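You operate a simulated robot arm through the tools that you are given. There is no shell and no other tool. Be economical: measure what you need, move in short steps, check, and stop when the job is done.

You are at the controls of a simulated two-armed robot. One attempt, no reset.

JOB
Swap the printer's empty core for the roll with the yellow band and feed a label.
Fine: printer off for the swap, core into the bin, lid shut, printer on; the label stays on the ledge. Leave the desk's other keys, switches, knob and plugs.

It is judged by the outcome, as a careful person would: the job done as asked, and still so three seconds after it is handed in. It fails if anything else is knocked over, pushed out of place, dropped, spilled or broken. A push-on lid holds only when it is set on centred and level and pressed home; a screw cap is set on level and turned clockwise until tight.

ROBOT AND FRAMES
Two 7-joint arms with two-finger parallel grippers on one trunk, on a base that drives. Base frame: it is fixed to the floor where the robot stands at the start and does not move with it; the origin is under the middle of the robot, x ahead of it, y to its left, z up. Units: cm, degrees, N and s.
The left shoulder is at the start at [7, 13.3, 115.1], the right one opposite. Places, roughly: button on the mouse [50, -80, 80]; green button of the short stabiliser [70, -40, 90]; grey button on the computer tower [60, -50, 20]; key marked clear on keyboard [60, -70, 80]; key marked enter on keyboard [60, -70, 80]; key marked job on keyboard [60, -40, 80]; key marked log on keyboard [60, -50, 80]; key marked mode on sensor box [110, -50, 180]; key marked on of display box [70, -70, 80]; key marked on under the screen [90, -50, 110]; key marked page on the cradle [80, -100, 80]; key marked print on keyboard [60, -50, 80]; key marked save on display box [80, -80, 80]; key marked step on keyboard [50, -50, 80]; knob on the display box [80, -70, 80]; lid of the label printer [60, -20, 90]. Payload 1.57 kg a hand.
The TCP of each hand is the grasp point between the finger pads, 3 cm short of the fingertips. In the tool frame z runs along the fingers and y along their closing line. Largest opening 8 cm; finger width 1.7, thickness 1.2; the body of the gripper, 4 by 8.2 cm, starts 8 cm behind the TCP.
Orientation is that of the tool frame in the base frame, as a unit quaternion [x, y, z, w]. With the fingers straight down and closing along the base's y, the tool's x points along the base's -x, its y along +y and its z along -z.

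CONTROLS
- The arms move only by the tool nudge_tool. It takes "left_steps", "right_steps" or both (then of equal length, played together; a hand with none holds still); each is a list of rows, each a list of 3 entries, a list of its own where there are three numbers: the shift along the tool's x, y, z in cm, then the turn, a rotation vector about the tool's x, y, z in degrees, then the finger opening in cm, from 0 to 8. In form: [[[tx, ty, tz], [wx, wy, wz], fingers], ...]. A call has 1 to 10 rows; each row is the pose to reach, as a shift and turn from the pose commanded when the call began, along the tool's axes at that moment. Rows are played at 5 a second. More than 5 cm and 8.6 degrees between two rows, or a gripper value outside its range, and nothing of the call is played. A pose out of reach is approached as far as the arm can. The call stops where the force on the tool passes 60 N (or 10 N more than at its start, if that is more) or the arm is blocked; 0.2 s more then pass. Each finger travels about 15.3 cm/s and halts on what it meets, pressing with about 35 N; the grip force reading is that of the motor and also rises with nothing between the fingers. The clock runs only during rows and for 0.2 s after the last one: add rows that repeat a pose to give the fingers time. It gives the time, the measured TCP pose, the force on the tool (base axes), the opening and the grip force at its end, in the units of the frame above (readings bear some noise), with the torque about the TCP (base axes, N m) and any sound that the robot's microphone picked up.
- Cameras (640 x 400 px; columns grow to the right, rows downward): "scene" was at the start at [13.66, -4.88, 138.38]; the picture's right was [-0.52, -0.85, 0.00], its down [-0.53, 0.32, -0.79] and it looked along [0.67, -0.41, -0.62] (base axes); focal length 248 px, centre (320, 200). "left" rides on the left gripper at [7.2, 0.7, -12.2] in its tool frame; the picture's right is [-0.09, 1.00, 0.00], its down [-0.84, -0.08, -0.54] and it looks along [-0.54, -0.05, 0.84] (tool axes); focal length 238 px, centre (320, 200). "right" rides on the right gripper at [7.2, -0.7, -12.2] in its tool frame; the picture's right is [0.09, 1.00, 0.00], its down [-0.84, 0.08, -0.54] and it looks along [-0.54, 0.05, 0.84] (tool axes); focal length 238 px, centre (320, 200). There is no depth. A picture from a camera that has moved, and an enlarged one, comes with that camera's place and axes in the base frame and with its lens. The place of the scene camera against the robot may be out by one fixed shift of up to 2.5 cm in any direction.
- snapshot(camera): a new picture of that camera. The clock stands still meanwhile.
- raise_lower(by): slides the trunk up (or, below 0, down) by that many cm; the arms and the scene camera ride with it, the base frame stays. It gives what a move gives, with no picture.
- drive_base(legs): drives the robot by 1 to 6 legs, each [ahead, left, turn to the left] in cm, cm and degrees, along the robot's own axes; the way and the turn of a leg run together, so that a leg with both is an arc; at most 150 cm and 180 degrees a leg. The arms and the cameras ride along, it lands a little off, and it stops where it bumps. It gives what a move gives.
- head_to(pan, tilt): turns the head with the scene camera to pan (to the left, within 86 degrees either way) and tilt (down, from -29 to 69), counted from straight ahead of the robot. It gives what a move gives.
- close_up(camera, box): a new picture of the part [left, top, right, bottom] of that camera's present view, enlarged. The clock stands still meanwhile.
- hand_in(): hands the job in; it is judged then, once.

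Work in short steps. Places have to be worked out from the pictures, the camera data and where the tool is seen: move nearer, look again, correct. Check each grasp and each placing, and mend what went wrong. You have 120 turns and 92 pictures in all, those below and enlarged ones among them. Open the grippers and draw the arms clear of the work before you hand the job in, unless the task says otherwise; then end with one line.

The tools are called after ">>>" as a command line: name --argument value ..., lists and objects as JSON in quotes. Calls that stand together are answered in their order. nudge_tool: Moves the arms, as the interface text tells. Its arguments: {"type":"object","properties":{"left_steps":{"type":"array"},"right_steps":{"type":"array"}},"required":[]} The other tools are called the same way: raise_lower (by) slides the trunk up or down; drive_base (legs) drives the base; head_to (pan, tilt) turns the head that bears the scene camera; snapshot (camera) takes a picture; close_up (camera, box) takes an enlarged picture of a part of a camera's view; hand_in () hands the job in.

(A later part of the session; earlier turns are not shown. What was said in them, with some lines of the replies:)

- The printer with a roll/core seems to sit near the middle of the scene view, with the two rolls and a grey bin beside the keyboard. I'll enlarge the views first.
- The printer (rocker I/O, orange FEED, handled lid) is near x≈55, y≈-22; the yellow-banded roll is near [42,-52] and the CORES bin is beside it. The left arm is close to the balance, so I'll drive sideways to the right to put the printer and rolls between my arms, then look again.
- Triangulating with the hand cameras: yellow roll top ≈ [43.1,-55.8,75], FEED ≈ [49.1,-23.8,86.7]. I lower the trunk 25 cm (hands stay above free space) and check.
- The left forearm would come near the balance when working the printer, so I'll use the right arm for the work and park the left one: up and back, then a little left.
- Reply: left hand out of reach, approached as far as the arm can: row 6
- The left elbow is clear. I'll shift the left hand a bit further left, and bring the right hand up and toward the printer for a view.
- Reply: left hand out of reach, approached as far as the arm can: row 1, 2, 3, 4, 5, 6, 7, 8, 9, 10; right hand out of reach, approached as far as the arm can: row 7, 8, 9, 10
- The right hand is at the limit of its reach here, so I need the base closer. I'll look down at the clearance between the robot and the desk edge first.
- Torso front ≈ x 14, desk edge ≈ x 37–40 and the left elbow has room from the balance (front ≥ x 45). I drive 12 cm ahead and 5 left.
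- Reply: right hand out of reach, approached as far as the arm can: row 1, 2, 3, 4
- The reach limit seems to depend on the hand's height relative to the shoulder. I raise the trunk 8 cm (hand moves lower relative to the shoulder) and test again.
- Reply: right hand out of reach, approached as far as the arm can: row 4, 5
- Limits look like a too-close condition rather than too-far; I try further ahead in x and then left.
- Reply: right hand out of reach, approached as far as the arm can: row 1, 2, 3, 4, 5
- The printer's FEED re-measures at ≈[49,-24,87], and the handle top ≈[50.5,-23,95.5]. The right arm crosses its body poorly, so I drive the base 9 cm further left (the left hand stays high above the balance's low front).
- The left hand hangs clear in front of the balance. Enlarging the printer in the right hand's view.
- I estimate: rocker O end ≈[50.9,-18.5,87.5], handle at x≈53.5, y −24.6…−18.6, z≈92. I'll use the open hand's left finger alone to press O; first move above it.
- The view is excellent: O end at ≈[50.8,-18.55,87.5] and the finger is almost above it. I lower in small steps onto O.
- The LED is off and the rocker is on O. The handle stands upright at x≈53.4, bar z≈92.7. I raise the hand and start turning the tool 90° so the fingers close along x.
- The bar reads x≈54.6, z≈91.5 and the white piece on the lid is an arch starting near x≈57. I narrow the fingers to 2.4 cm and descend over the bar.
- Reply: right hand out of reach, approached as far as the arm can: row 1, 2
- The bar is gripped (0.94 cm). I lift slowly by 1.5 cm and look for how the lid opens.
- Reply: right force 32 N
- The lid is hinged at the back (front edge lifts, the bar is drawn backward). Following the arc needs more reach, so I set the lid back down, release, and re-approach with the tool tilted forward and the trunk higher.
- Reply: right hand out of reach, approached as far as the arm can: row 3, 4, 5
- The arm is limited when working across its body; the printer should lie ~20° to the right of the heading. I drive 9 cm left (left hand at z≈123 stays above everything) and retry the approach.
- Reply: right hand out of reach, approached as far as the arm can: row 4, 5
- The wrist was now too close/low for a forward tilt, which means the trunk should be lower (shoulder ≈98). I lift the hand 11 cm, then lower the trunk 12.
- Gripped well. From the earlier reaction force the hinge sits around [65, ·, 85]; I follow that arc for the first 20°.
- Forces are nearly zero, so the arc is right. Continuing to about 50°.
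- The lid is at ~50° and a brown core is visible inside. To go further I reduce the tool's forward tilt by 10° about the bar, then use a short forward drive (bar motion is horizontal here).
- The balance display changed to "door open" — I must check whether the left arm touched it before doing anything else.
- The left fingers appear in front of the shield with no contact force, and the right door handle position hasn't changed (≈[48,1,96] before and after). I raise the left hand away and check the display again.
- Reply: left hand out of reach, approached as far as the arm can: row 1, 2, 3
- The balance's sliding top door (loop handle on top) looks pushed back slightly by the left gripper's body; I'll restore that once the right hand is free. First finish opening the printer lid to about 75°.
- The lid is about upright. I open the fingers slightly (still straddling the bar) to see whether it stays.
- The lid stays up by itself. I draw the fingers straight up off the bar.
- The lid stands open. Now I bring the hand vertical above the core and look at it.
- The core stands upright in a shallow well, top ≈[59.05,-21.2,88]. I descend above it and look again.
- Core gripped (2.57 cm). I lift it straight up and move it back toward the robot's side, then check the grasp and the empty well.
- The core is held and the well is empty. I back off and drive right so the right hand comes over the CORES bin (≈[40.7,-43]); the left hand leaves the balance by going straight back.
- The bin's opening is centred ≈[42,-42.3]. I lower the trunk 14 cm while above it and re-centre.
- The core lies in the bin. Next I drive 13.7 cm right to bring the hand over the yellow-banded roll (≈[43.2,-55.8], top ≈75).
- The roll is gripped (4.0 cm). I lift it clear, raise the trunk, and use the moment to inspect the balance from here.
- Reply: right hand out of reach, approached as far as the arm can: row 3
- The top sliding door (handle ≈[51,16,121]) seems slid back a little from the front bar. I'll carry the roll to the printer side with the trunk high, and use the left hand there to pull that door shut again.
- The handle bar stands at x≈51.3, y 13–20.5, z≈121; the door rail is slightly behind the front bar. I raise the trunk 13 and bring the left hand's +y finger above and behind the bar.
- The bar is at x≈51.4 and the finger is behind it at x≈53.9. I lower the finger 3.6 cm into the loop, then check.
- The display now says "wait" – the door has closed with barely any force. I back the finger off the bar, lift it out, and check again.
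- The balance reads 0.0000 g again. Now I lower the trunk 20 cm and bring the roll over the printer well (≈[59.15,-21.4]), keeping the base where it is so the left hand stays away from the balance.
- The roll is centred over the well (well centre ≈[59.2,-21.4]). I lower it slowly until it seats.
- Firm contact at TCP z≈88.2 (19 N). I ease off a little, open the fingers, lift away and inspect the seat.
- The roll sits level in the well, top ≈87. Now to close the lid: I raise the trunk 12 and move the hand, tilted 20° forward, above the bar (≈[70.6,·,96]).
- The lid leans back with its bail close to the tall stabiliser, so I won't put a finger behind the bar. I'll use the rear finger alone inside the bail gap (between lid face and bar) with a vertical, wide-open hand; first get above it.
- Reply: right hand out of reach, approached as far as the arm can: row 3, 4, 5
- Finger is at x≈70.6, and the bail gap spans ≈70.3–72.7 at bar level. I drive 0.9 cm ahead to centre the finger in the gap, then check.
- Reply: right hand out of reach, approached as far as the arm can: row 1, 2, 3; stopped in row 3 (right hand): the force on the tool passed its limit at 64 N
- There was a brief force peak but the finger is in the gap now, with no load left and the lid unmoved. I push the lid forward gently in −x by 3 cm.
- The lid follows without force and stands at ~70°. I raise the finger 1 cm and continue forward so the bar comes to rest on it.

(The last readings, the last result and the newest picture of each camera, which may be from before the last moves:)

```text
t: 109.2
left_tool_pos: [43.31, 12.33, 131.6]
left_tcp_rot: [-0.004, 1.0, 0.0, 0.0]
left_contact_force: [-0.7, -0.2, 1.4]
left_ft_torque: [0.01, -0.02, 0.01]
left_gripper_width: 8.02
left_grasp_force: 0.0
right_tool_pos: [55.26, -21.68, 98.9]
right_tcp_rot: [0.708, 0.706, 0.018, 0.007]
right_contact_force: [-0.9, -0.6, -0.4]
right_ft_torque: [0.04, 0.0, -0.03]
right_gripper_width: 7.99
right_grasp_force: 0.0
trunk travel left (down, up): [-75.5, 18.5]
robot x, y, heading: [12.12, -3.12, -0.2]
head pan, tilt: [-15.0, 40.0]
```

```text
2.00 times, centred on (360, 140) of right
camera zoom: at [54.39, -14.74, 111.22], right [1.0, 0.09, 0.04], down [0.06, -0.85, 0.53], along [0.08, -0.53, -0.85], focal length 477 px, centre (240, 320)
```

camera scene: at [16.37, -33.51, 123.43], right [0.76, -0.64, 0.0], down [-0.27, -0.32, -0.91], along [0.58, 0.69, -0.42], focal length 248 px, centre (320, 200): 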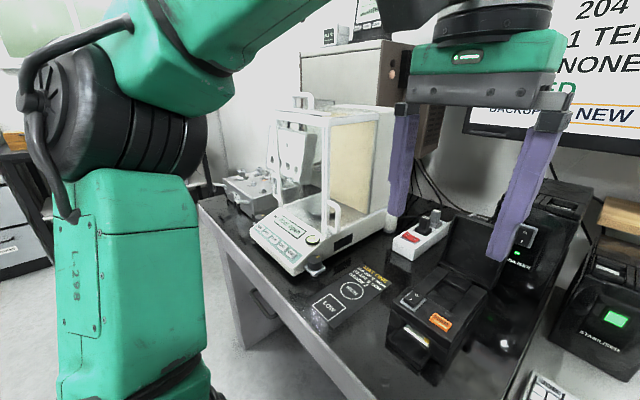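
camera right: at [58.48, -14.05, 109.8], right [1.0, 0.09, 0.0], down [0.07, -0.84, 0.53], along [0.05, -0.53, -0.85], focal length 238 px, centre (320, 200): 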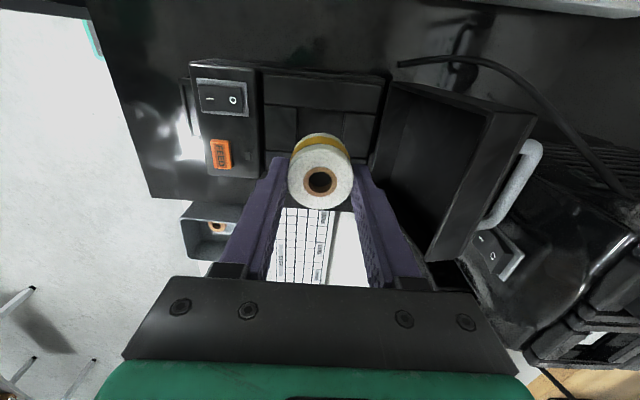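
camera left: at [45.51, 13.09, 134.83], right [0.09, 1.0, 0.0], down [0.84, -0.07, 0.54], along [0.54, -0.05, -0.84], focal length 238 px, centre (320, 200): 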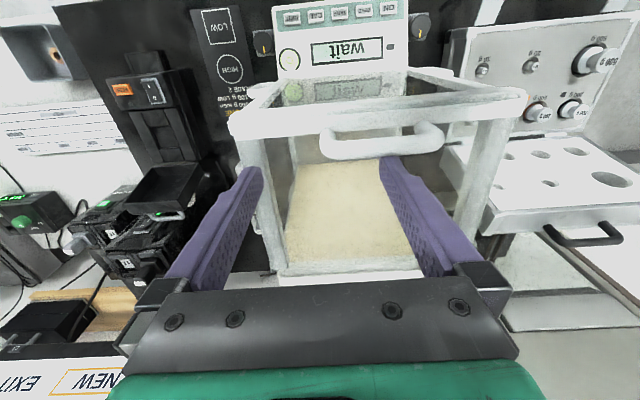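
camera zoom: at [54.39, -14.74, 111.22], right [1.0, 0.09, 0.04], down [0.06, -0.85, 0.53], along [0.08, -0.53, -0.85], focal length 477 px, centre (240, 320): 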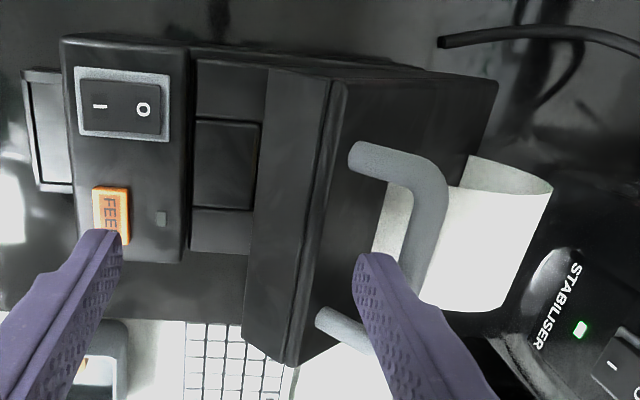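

>>> nudge_tool --right_steps '[[[0, -0.9, 0.3], [0, 0, 0], 8], [[0, -1.76, 0.7], [0, 0, 0], 8], [[0, -2.66, 1.3], [0, 0, 0], 8], [[0, -3.56, 1.9], [0, 0, 0], 8], [[0, -4.36, 2.7], [0, 0, 0], 8], [[0, -5.06, 3.6], [0, 0, 0], 8]]'

>>> close_up --camera "right" --box '[240, 40, 480, 240]'

```text
t: 110.6
left_tool_pos: [43.31, 12.47, 131.54]
left_tcp_rot: [-0.003, 1.0, -0.001, 0.002]
left_contact_force: [0.1, -0.5, -0.1]
left_ft_torque: [0.0, -0.02, -0.05]
left_gripper_width: 8.02
left_grasp_force: 0.2
right_tool_pos: [50.22, -21.71, 95.21]
right_tcp_rot: [0.708, 0.706, 0.017, 0.008]
right_contact_force: [-2.9, 0.1, 1.7]
right_ft_torque: [0.0, -0.1, 0.0]
right_gripper_width: 7.75
right_grasp_force: 0.0
trunk travel left (down, up): [-75.5, 18.5]
robot x, y, heading: [12.15, -3.19, 0.2]
head pan, tilt: [-15.0, 40.0]
```

```text
2.00 times, centred on (360, 140) of right
camera zoom: at [49.39, -14.69, 107.49], right [1.0, 0.09, 0.04], down [0.06, -0.84, 0.53], along [0.08, -0.53, -0.85], focal length 477 px, centre (240, 320)
```

zoom: 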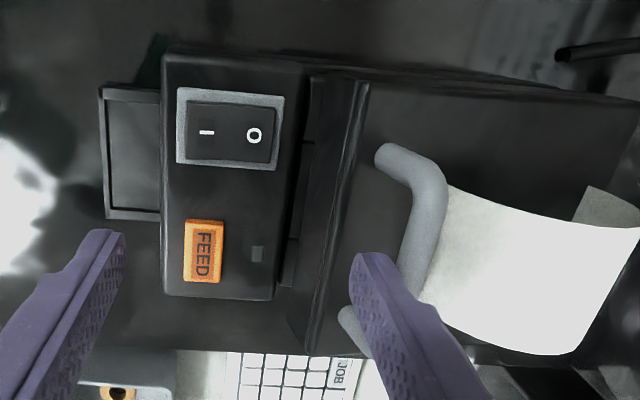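

The bar now rests on the finger with the lid ~10° open. I let it down the rest of the way.

>>> nudge_tool --right_steps '[[[0, -0.5, 0.5], [0, 0, 0], 8], [[0, -1.0, 1.0], [0, 0, 0], 8], [[0, -1.5, 1.5], [0, 0, 0], 8], [[0, -2.0, 1.5], [0, 0, 0], 8], [[0, -2.3, 1.3], [0, 0, 0], 8], [[0, -2.3, -3], [0, 0, 0], 8]]'

>>> close_up --camera "right" --box '[240, 40, 480, 240]'

```text
t: 112.0
left_tool_pos: [43.2, 12.34, 131.61]
left_tcp_rot: [-0.003, 1.0, 0.0, 0.001]
left_contact_force: [0.0, 0.2, -0.3]
left_ft_torque: [-0.04, -0.04, -0.01]
left_gripper_width: 8.0
left_grasp_force: 0.0
right_tool_pos: [47.8, -21.69, 98.05]
right_tcp_rot: [0.708, 0.706, 0.018, 0.006]
right_contact_force: [-0.9, -0.1, 0.0]
right_ft_torque: [-0.02, -0.04, 0.03]
right_gripper_width: 7.97
right_grasp_force: 0.1
trunk travel left (down, up): [-75.5, 18.5]
robot x, y, heading: [12.24, -3.22, 0.7]
head pan, tilt: [-15.0, 40.0]
```

```text
2.00 times, centred on (360, 140) of right
camera zoom: at [46.85, -14.81, 110.26], right [1.0, 0.09, 0.04], down [0.06, -0.84, 0.53], along [0.08, -0.53, -0.85], focal length 477 px, centre (240, 320)
```

zoom: 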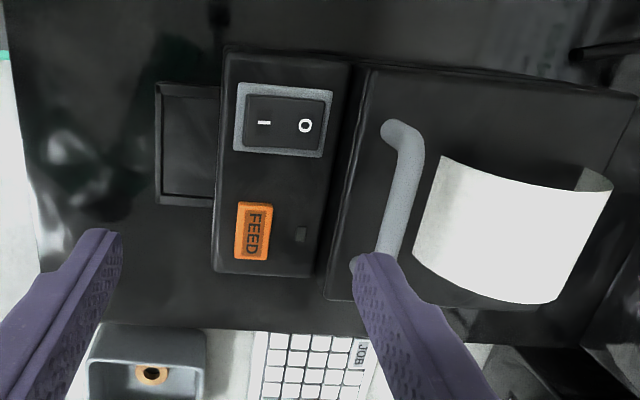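

The lid looks shut. To be sure it is home, I close the fingers and press down lightly on top of the bar.

>>> nudge_tool --right_steps '[[[0, 2, -1], [0, 0, 0], 4], [[0, 5, -1], [0, 0, 0], 0], [[0, 6.7, 0], [0, 0, 0], 0], [[0, 6.7, 2], [0, 0, 0], 0], [[0, 6.7, 2.7], [0, 0, 0], 0], [[0, 6.7, 3.1], [0, 0, 0], 0], [[0, 6.7, 3.4], [0, 0, 0], 0], [[0, 6.7, 3.7], [0, 0, 0], 0]]'

```text
t: 113.8
left_tool_pos: [43.05, 12.43, 131.67]
left_tcp_rot: [-0.002, 1.0, 0.0, 0.003]
left_contact_force: [-0.2, 0.3, 0.2]
left_ft_torque: [0.05, -0.04, 0.01]
left_gripper_width: 7.99
left_grasp_force: 0.1
right_tool_pos: [54.68, -21.75, 95.07]
right_tcp_rot: [0.707, 0.707, 0.021, 0.01]
right_contact_force: [1.0, -6.2, 28.0]
right_ft_torque: [-0.1, 0.07, 0.0]
right_gripper_width: 0.0
right_grasp_force: 21.7
trunk travel left (down, up): [-75.5, 18.5]
robot x, y, heading: [11.96, -3.5, 0.4]
head pan, tilt: [-15.0, 40.0]
```

The lid bears 28 N at the same bar height as before, so it is shut. Now I lift the hand, lower the trunk 16, and bring the rear finger above the rocker's I end (≈[48.7,-18.55,88]).

>>> nudge_tool --right_steps '[[[0, 0, -4], [0, 0, 0], 2], [[0, -3, -8], [0, 0, 0], 6], [[0.5, -6, -12], [0, 0, 0], 8], [[1.5, -9, -15], [0, 0, 0], 8], [[3.1, -10.6, -16], [0, 0, 0], 8]]'

>>> raise_lower --by -16

>>> close_up --camera "right" --box '[240, 40, 480, 240]'

```text
refused: row 3 steps farther than a row can; nothing moved
```

```text
t: 114.2
left_tool_pos: [42.84, 12.41, 131.29]
left_tcp_rot: [-0.002, 1.0, -0.001, 0.004]
left_contact_force: [0.1, 0.1, -0.5]
left_ft_torque: [0.01, 0.05, 0.0]
left_gripper_width: 7.99
left_grasp_force: 0.0
right_tool_pos: [54.78, -21.68, 94.99]
right_tcp_rot: [0.708, 0.706, 0.023, 0.015]
right_contact_force: [-13.6, -4.9, 35.9]
right_ft_torque: [-0.03, 0.54, 0.06]
right_gripper_width: 0.01
right_grasp_force: 21.6
trunk travel left (down, up): [-75.0, 19.0]
robot x, y, heading: [12.02, -3.38, 0.5]
head pan, tilt: [-15.0, 40.0]
stopped: the force on the tool passed its limit at 69 N (the readings are from after the stop); the commanded pose is now the measured one
```

```text
2.00 times, centred on (360, 140) of right
camera zoom: at [53.52, -14.67, 107.21], right [0.99, 0.09, 0.06], down [0.05, -0.84, 0.54], along [0.09, -0.53, -0.84], focal length 477 px, centre (240, 320)
```

zoom: 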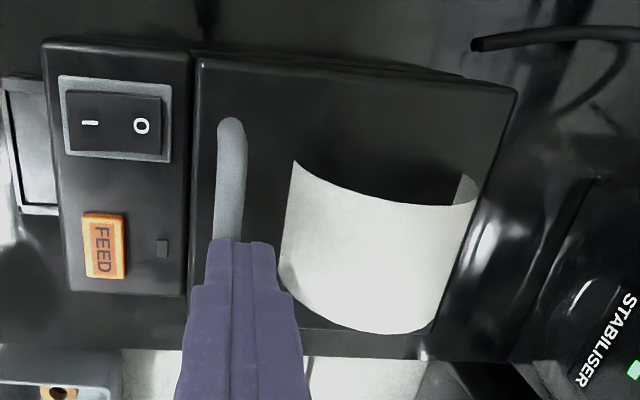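

My lift was refused, so the trunk pressed on the bar briefly until it stopped; the lid looks unharmed. I lift straight up now in smaller steps.

>>> nudge_tool --right_steps '[[[0, 0, -3], [0, 0, 0], 0], [[0, 0, -6], [0, 0, 0], 2], [[0, -2, -9], [0, 0, 0], 5], [[0, -5, -11], [0, 0, 0], 8], [[1, -8, -13], [0, 0, 0], 8], [[3.1, -10.6, -14], [0, 0, 0], 8]]'

```text
t: 115.6
left_tool_pos: [43.34, 12.48, 131.07]
left_tcp_rot: [-0.003, 1.0, -0.001, 0.001]
left_contact_force: [-0.5, 0.3, 0.0]
left_ft_torque: [0.0, -0.01, 0.0]
left_gripper_width: 7.96
left_grasp_force: 0.1
right_tool_pos: [43.68, -18.69, 108.35]
right_tcp_rot: [0.708, 0.706, 0.022, 0.013]
right_contact_force: [0.2, 1.3, 0.8]
right_ft_torque: [0.03, -0.02, 0.0]
right_gripper_width: 8.01
right_grasp_force: 0.0
trunk travel left (down, up): [-75.0, 19.0]
robot x, y, heading: [12.04, -3.65, 0.1]
head pan, tilt: [-15.0, 40.0]
```

>>> nudge_tool --right_steps '[[[0, 0, 0], [2.8, 0, 0], 8], [[0, 0, 0], [2.8, 0, 0], 8]]'

>>> raise_lower --by -15

>>> close_up --camera "right" --box '[240, 40, 480, 240]'

```text
t: 116.2
left_tool_pos: [43.51, 12.37, 130.97]
left_tcp_rot: [-0.002, 1.0, -0.001, 0.001]
left_contact_force: [0.7, -0.1, 0.5]
left_ft_torque: [-0.03, -0.03, -0.02]
left_gripper_width: 8.02
left_grasp_force: 0.1
right_tool_pos: [43.83, -18.69, 108.26]
right_tcp_rot: [0.708, 0.706, 0.004, -0.005]
right_contact_force: [0.4, 0.0, -0.3]
right_ft_torque: [-0.03, -0.01, -0.02]
right_gripper_width: 8.02
right_grasp_force: 0.1
trunk travel left (down, up): [-75.0, 19.0]
robot x, y, heading: [12.08, -3.03, 0.2]
head pan, tilt: [-15.0, 40.0]
```

```text
t: 117.9
left_tool_pos: [43.46, 12.3, 116.15]
left_tcp_rot: [-0.003, 1.0, 0.0, 0.002]
left_contact_force: [0.0, -0.3, 0.2]
left_ft_torque: [0.0, 0.02, -0.03]
left_gripper_width: 8.01
left_grasp_force: 0.0
right_tool_pos: [43.89, -18.73, 93.21]
right_tcp_rot: [0.707, 0.707, 0.005, -0.005]
right_contact_force: [0.4, -1.0, 0.3]
right_ft_torque: [0.03, -0.01, 0.02]
right_gripper_width: 7.99
right_grasp_force: 0.0
trunk travel left (down, up): [-60.0, 34.0]
robot x, y, heading: [12.23, -3.09, 0.2]
head pan, tilt: [-15.0, 40.0]
```

```text
2.00 times, centred on (360, 140) of right
camera zoom: at [43.3, -11.79, 105.56], right [1.0, 0.09, 0.0], down [0.08, -0.84, 0.53], along [0.05, -0.53, -0.85], focal length 477 px, centre (240, 320)
```

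zoom: 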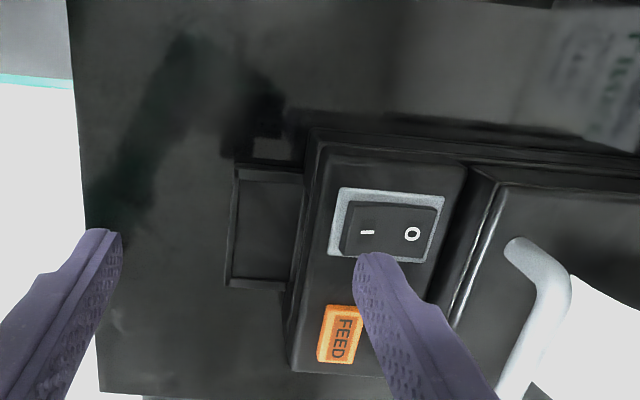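

The finger (x≈48.5) sits over the I end. I lower it in small steps.

>>> nudge_tool --right_steps '[[[0.3, 0.05, 1.2], [0, 0, 0], 8], [[0.3, 0.05, 2], [0, 0, 0], 8], [[0.3, 0.05, 2.4], [0, 0, 0], 8], [[0.3, 0.05, 2.8], [0, 0, 0], 8], [[0.3, 0.05, 3.2], [0, 0, 0], 8]]'

>>> close_up --camera "right" --box '[240, 40, 480, 240]'

```text
t: 119.1
left_tool_pos: [43.49, 12.37, 116.18]
left_tcp_rot: [-0.003, 1.0, -0.001, 0.001]
left_contact_force: [0.5, -0.3, -0.7]
left_ft_torque: [0.01, 0.0, 0.02]
left_gripper_width: 7.99
left_grasp_force: 0.1
right_tool_pos: [43.81, -18.43, 90.08]
right_tcp_rot: [0.707, 0.707, 0.004, -0.005]
right_contact_force: [0.3, -0.3, 0.7]
right_ft_torque: [0.01, 0.01, -0.05]
right_gripper_width: 8.0
right_grasp_force: 0.0
trunk travel left (down, up): [-60.0, 34.0]
robot x, y, heading: [12.15, -3.19, 0.4]
head pan, tilt: [-15.0, 40.0]
```

```text
2.00 times, centred on (360, 140) of right
camera zoom: at [43.39, -11.41, 102.36], right [1.0, 0.09, 0.0], down [0.08, -0.84, 0.53], along [0.05, -0.53, -0.85], focal length 477 px, centre (240, 320)
```

zoom: 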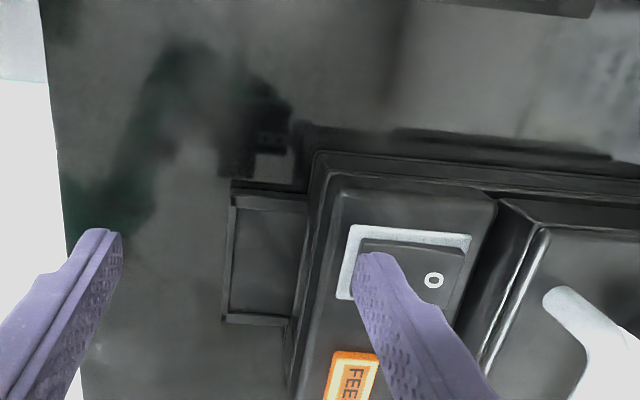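

No contact yet; continuing down.

>>> nudge_tool --right_steps '[[[0, 0, 0.3], [0, 0, 0], 8], [[0, 0, 0.6], [0, 0, 0], 8], [[0, 0, 0.9], [0, 0, 0], 8], [[0, 0, 0.9], [0, 0, 0], 8]]'

>>> close_up --camera "right" --box '[240, 40, 480, 240]'

```text
t: 120.0
left_tool_pos: [43.08, 12.24, 116.22]
left_tcp_rot: [-0.003, 1.0, -0.001, 0.003]
left_contact_force: [-0.1, -0.2, -0.4]
left_ft_torque: [-0.01, 0.0, -0.04]
left_gripper_width: 7.99
left_grasp_force: 0.0
right_tool_pos: [44.18, -18.27, 89.9]
right_tcp_rot: [0.708, 0.706, 0.015, 0.005]
right_contact_force: [-9.2, -5.6, 31.5]
right_ft_torque: [-0.27, -1.26, -0.29]
right_gripper_width: 7.21
right_grasp_force: 0.0
trunk travel left (down, up): [-60.0, 34.0]
robot x, y, heading: [11.94, -3.26, 0.1]
head pan, tilt: [-15.0, 40.0]
stopped in row 4 (right hand): the force on the tool passed its limit at 62 N (the readings are from after the stop); the commanded pose is now the measured one
```

```text
2.00 times, centred on (360, 140) of right
camera zoom: at [43.32, -11.39, 102.14], right [1.0, 0.09, 0.03], down [0.06, -0.84, 0.53], along [0.07, -0.53, -0.85], focal length 477 px, centre (240, 320)
```

zoom: 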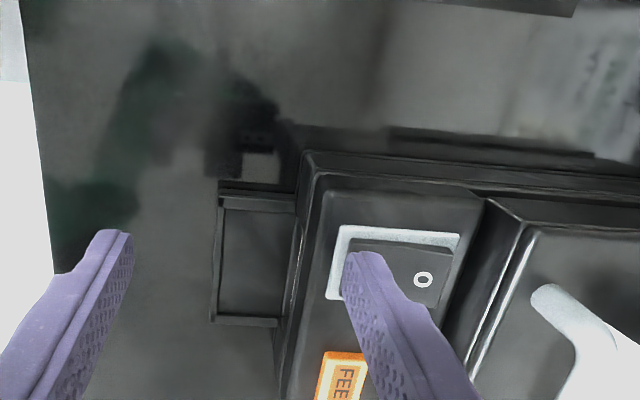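

A hard stop; I lift off to see whether the rocker toggled.

>>> nudge_tool --right_steps '[[[0, 0, -2], [0, 0, 0], 8], [[0, -1, -5], [2, 0, 0], 8]]'

>>> close_up --camera "right" --box '[280, 80, 440, 220]'

```text
t: 120.6
left_tool_pos: [43.39, 12.28, 116.07]
left_tcp_rot: [-0.003, 1.0, 0.0, 0.001]
left_contact_force: [-0.2, -0.2, 0.8]
left_ft_torque: [0.02, -0.04, 0.04]
left_gripper_width: 8.0
left_grasp_force: 0.2
right_tool_pos: [43.08, -18.52, 94.57]
right_tcp_rot: [0.707, 0.708, -0.001, -0.011]
right_contact_force: [0.0, -0.3, -0.1]
right_ft_torque: [0.04, -0.02, 0.01]
right_gripper_width: 7.99
right_grasp_force: 0.1
trunk travel left (down, up): [-60.0, 34.0]
robot x, y, heading: [11.61, -3.09, 0.3]
head pan, tilt: [-15.0, 40.0]
```

```text
2.86 times, centred on (360, 150) of right
camera zoom: at [42.73, -11.56, 106.9], right [1.0, 0.09, -0.02], down [0.09, -0.84, 0.53], along [0.04, -0.53, -0.85], focal length 681 px, centre (206, 343)
```

zoom: 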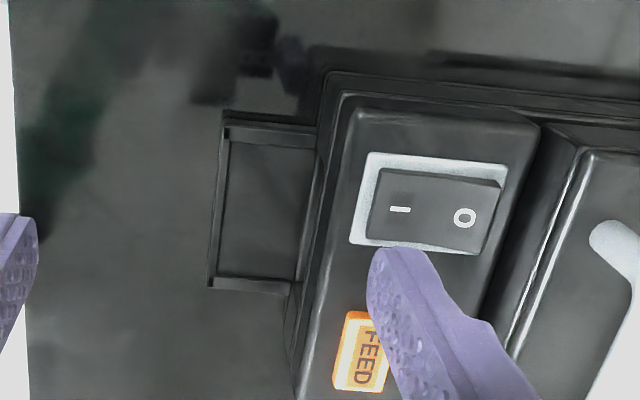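

The O end now stands proud, suggesting ON. I check the LED from the scene camera.

>>> close_up --camera "scene" --box '[310, 190, 450, 330]'

```text
2.86 times, centred on (380, 260) of scene
camera zoom: at [26.37, -5.79, 125.65], right [-0.25, -0.97, 0.0], down [-0.62, 0.16, -0.77], along [0.74, -0.19, -0.64], focal length 708 px, centre (149, 29)
```

zoom: 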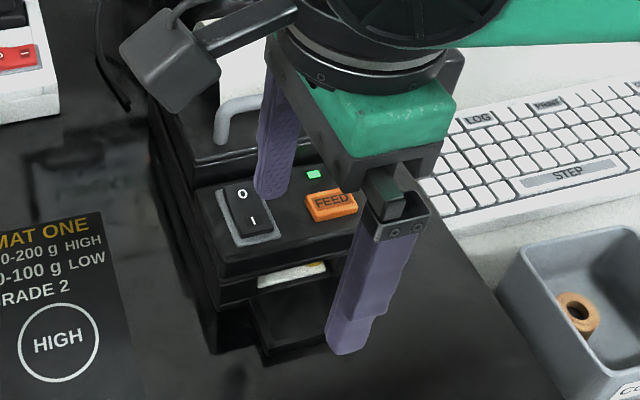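

The LED is green: printer on, lid shut. Now I move the same finger over FEED (≈[49.05,-24.1]) and press gently.

>>> nudge_tool --right_steps '[[[-2.8, 0.7, 0], [0, 0, 0], 8], [[-5.6, 1.37, 0], [0, 0, 0], 8], [[-5.6, 1.37, 2], [0, 0, 0], 8], [[-5.6, 1.37, 3.2], [0, 0, 0], 8]]'

>>> close_up --camera "right" --box '[280, 60, 440, 220]'

```text
t: 121.6
left_tool_pos: [43.42, 12.23, 116.17]
left_tcp_rot: [-0.003, 1.0, 0.0, 0.001]
left_contact_force: [0.6, 0.4, -0.4]
left_ft_torque: [0.02, 0.01, -0.02]
left_gripper_width: 8.0
left_grasp_force: 0.1
right_tool_pos: [44.51, -24.13, 91.27]
right_tcp_rot: [0.708, 0.707, -0.001, -0.012]
right_contact_force: [0.3, 0.1, -0.3]
right_ft_torque: [-0.03, 0.01, 0.0]
right_gripper_width: 8.0
right_grasp_force: 0.1
trunk travel left (down, up): [-60.0, 34.0]
robot x, y, heading: [11.64, -3.25, 0.2]
head pan, tilt: [-15.0, 40.0]
```

```text
2.50 times, centred on (360, 140) of right
camera zoom: at [44.26, -17.19, 103.54], right [1.0, 0.09, -0.02], down [0.09, -0.84, 0.53], along [0.03, -0.53, -0.85], focal length 596 px, centre (220, 350)
```

zoom: 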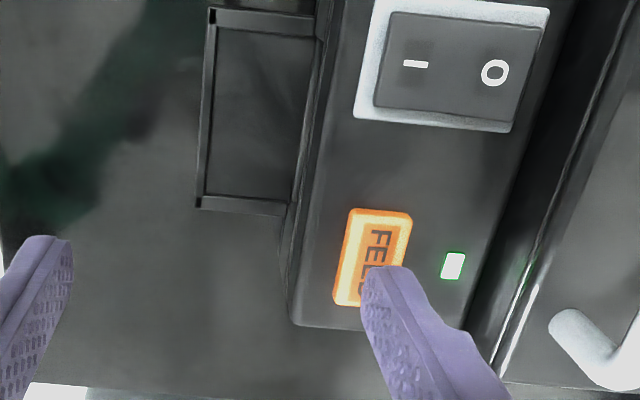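

>>> nudge_tool --right_steps '[[[0.25, 0, 0.5], [0, 0, 0], 8], [[0.25, 0, 0.8], [0, 0, 0], 8], [[0.25, 0, 1.1], [0, 0, 0], 8], [[0.25, 0, 1.3], [0, 0, 0], 8]]'

```text
t: 122.6
left_tool_pos: [43.49, 12.33, 116.02]
left_tcp_rot: [-0.003, 1.0, 0.0, 0.001]
left_contact_force: [-0.3, -0.2, 0.6]
left_ft_torque: [0.01, -0.01, 0.05]
left_gripper_width: 7.99
left_grasp_force: 0.1
right_tool_pos: [44.6, -23.96, 89.93]
right_tcp_rot: [0.707, 0.707, -0.001, -0.012]
right_contact_force: [-0.7, 0.1, -0.7]
right_ft_torque: [0.01, 0.0, -0.01]
right_gripper_width: 7.99
right_grasp_force: 0.1
trunk travel left (down, up): [-60.0, 34.0]
robot x, y, heading: [11.81, -3.72, 0.3]
head pan, tilt: [-15.0, 40.0]
```

>>> nudge_tool --right_steps '[[[0, 0, 0.2], [0, 0, 0], 8], [[0, 0, 0.4], [0, 0, 0], 8], [[0, 0, 0.5], [0, 0, 0], 8]]'

```text
t: 123.4
left_tool_pos: [43.39, 12.26, 116.13]
left_tcp_rot: [-0.002, 1.0, 0.001, 0.001]
left_contact_force: [0.3, 0.9, -0.4]
left_ft_torque: [0.01, 0.02, -0.01]
left_gripper_width: 7.99
left_grasp_force: 0.1
right_tool_pos: [44.62, -23.77, 89.53]
right_tcp_rot: [0.708, 0.706, -0.001, -0.01]
right_contact_force: [-0.1, -1.5, 6.1]
right_ft_torque: [-0.08, -0.32, -0.06]
right_gripper_width: 8.01
right_grasp_force: 0.2
trunk travel left (down, up): [-60.0, 34.0]
robot x, y, heading: [12.11, -3.28, 0.4]
head pan, tilt: [-15.0, 40.0]
heard: click
```

A click was heard at 6 N. I lift off, pull the hand back clear of the ledge, and look for the label.

>>> nudge_tool --right_steps '[[[0, 0, -2], [0, 0, 0], 8], [[0, 0, -6], [0, 0, 0], 8], [[0, 0, -10], [0, 0, 0], 8], [[-3, 0, -13], [0, 0, 0], 8], [[-7, 0, -14], [0, 0, 0], 8], [[-11, 0, -14], [0, 0, 0], 8], [[-14, 0, -14], [0, 0, 0], 8], [[-14, 0, -14], [0, 0, 0], 8]]'

>>> close_up --camera "scene" --box '[290, 170, 450, 330]'

```text
t: 125.2
left_tool_pos: [43.39, 12.31, 116.05]
left_tcp_rot: [-0.002, 1.0, -0.001, 0.001]
left_contact_force: [0.6, 0.5, 0.1]
left_ft_torque: [0.0, -0.02, 0.01]
left_gripper_width: 7.99
left_grasp_force: 0.2
right_tool_pos: [44.66, -37.88, 103.26]
right_tcp_rot: [0.708, 0.706, -0.002, -0.01]
right_contact_force: [-0.2, -0.2, -0.2]
right_ft_torque: [0.02, -0.01, 0.02]
right_gripper_width: 7.97
right_grasp_force: 0.0
trunk travel left (down, up): [-60.0, 34.0]
robot x, y, heading: [12.13, -3.57, 0.5]
head pan, tilt: [-15.0, 40.0]
```

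```text
2.50 times, centred on (370, 250) of scene
camera zoom: at [26.58, -5.76, 125.64], right [-0.25, -0.97, 0.0], down [-0.62, 0.16, -0.77], along [0.74, -0.2, -0.64], focal length 620 px, centre (195, 75)
```

zoom: 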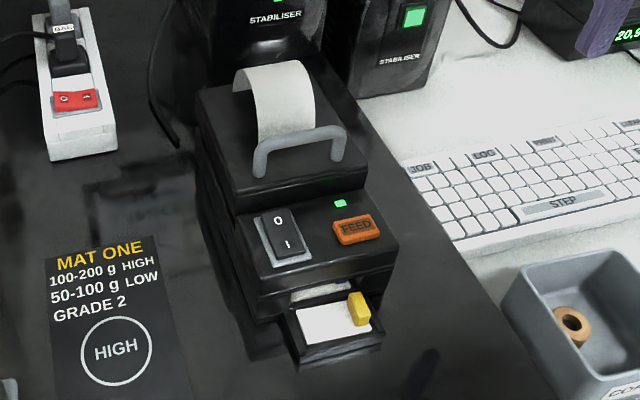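

A label with a yellow end now lies on the ledge, the LED is on and the lid is shut. I back the robot away and take a final check of the balance and desk.

>>> drive_base --legs '[[-18, 0, 0]]'

>>> head_to --pan 8 --tilt 35

>>> snapshot --camera "scene"

```text
t: 126.7
left_tool_pos: [25.67, 12.14, 116.08]
left_tcp_rot: [0.0, 1.0, 0.0, 0.001]
left_contact_force: [-0.1, 0.7, -0.2]
left_ft_torque: [0.0, 0.02, -0.01]
left_gripper_width: 8.01
left_grasp_force: 0.0
right_tool_pos: [26.81, -38.18, 103.16]
right_tcp_rot: [0.708, 0.706, -0.001, -0.012]
right_contact_force: [0.7, -0.7, 0.3]
right_ft_torque: [0.01, -0.03, 0.0]
right_gripper_width: 7.99
right_grasp_force: 0.1
trunk travel left (down, up): [-60.0, 34.0]
robot x, y, heading: [-5.74, -3.51, 0.3]
head pan, tilt: [-15.0, 40.0]
```

```text
t: 127.5
left_tool_pos: [25.83, 12.01, 116.04]
left_tcp_rot: [0.0, 1.0, 0.001, 0.0]
left_contact_force: [-0.6, -0.4, 0.6]
left_ft_torque: [0.01, 0.01, 0.02]
left_gripper_width: 8.0
left_grasp_force: 0.0
right_tool_pos: [26.7, -38.17, 103.21]
right_tcp_rot: [0.708, 0.706, -0.002, -0.011]
right_contact_force: [0.3, -0.6, 0.1]
right_ft_torque: [0.0, 0.0, 0.01]
right_gripper_width: 7.99
right_grasp_force: 0.0
trunk travel left (down, up): [-60.0, 34.0]
robot x, y, heading: [-5.97, -3.49, -0.2]
head pan, tilt: [8.0, 35.0]
```

```text
1 pictures are left
camera scene: at [9.26, -2.51, 126.39], right [0.14, -0.99, 0.0], down [-0.57, -0.08, -0.82], along [0.81, 0.11, -0.57], focal length 248 px, centre (320, 200)
```

scene: 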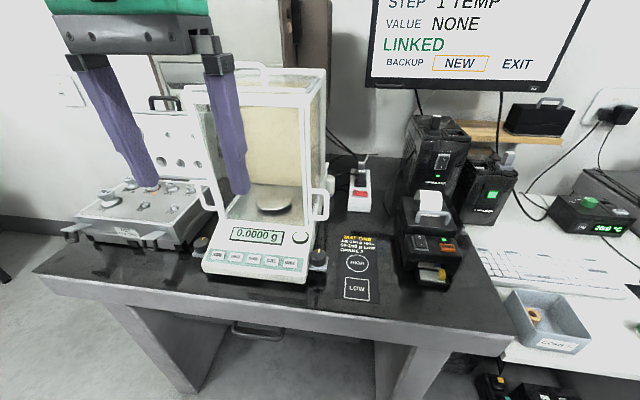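

The balance reads 0.0000 g, the printer is on and shut with a label on the ledge, and the core is in the bin. The arms are clear and both grippers are open, so I hand the job in.

>>> hand_in

```text
The job is handed in.
```

The yellow-banded roll is in the printer, the empty core is in the bin, the lid is shut, the printer is on, and a label is on the ledge. While I was working, the balance next to the printer changed to "door open", most likely because my left hand nudged its sliding top door; I eased it shut and the display is back to 0.0000 g.
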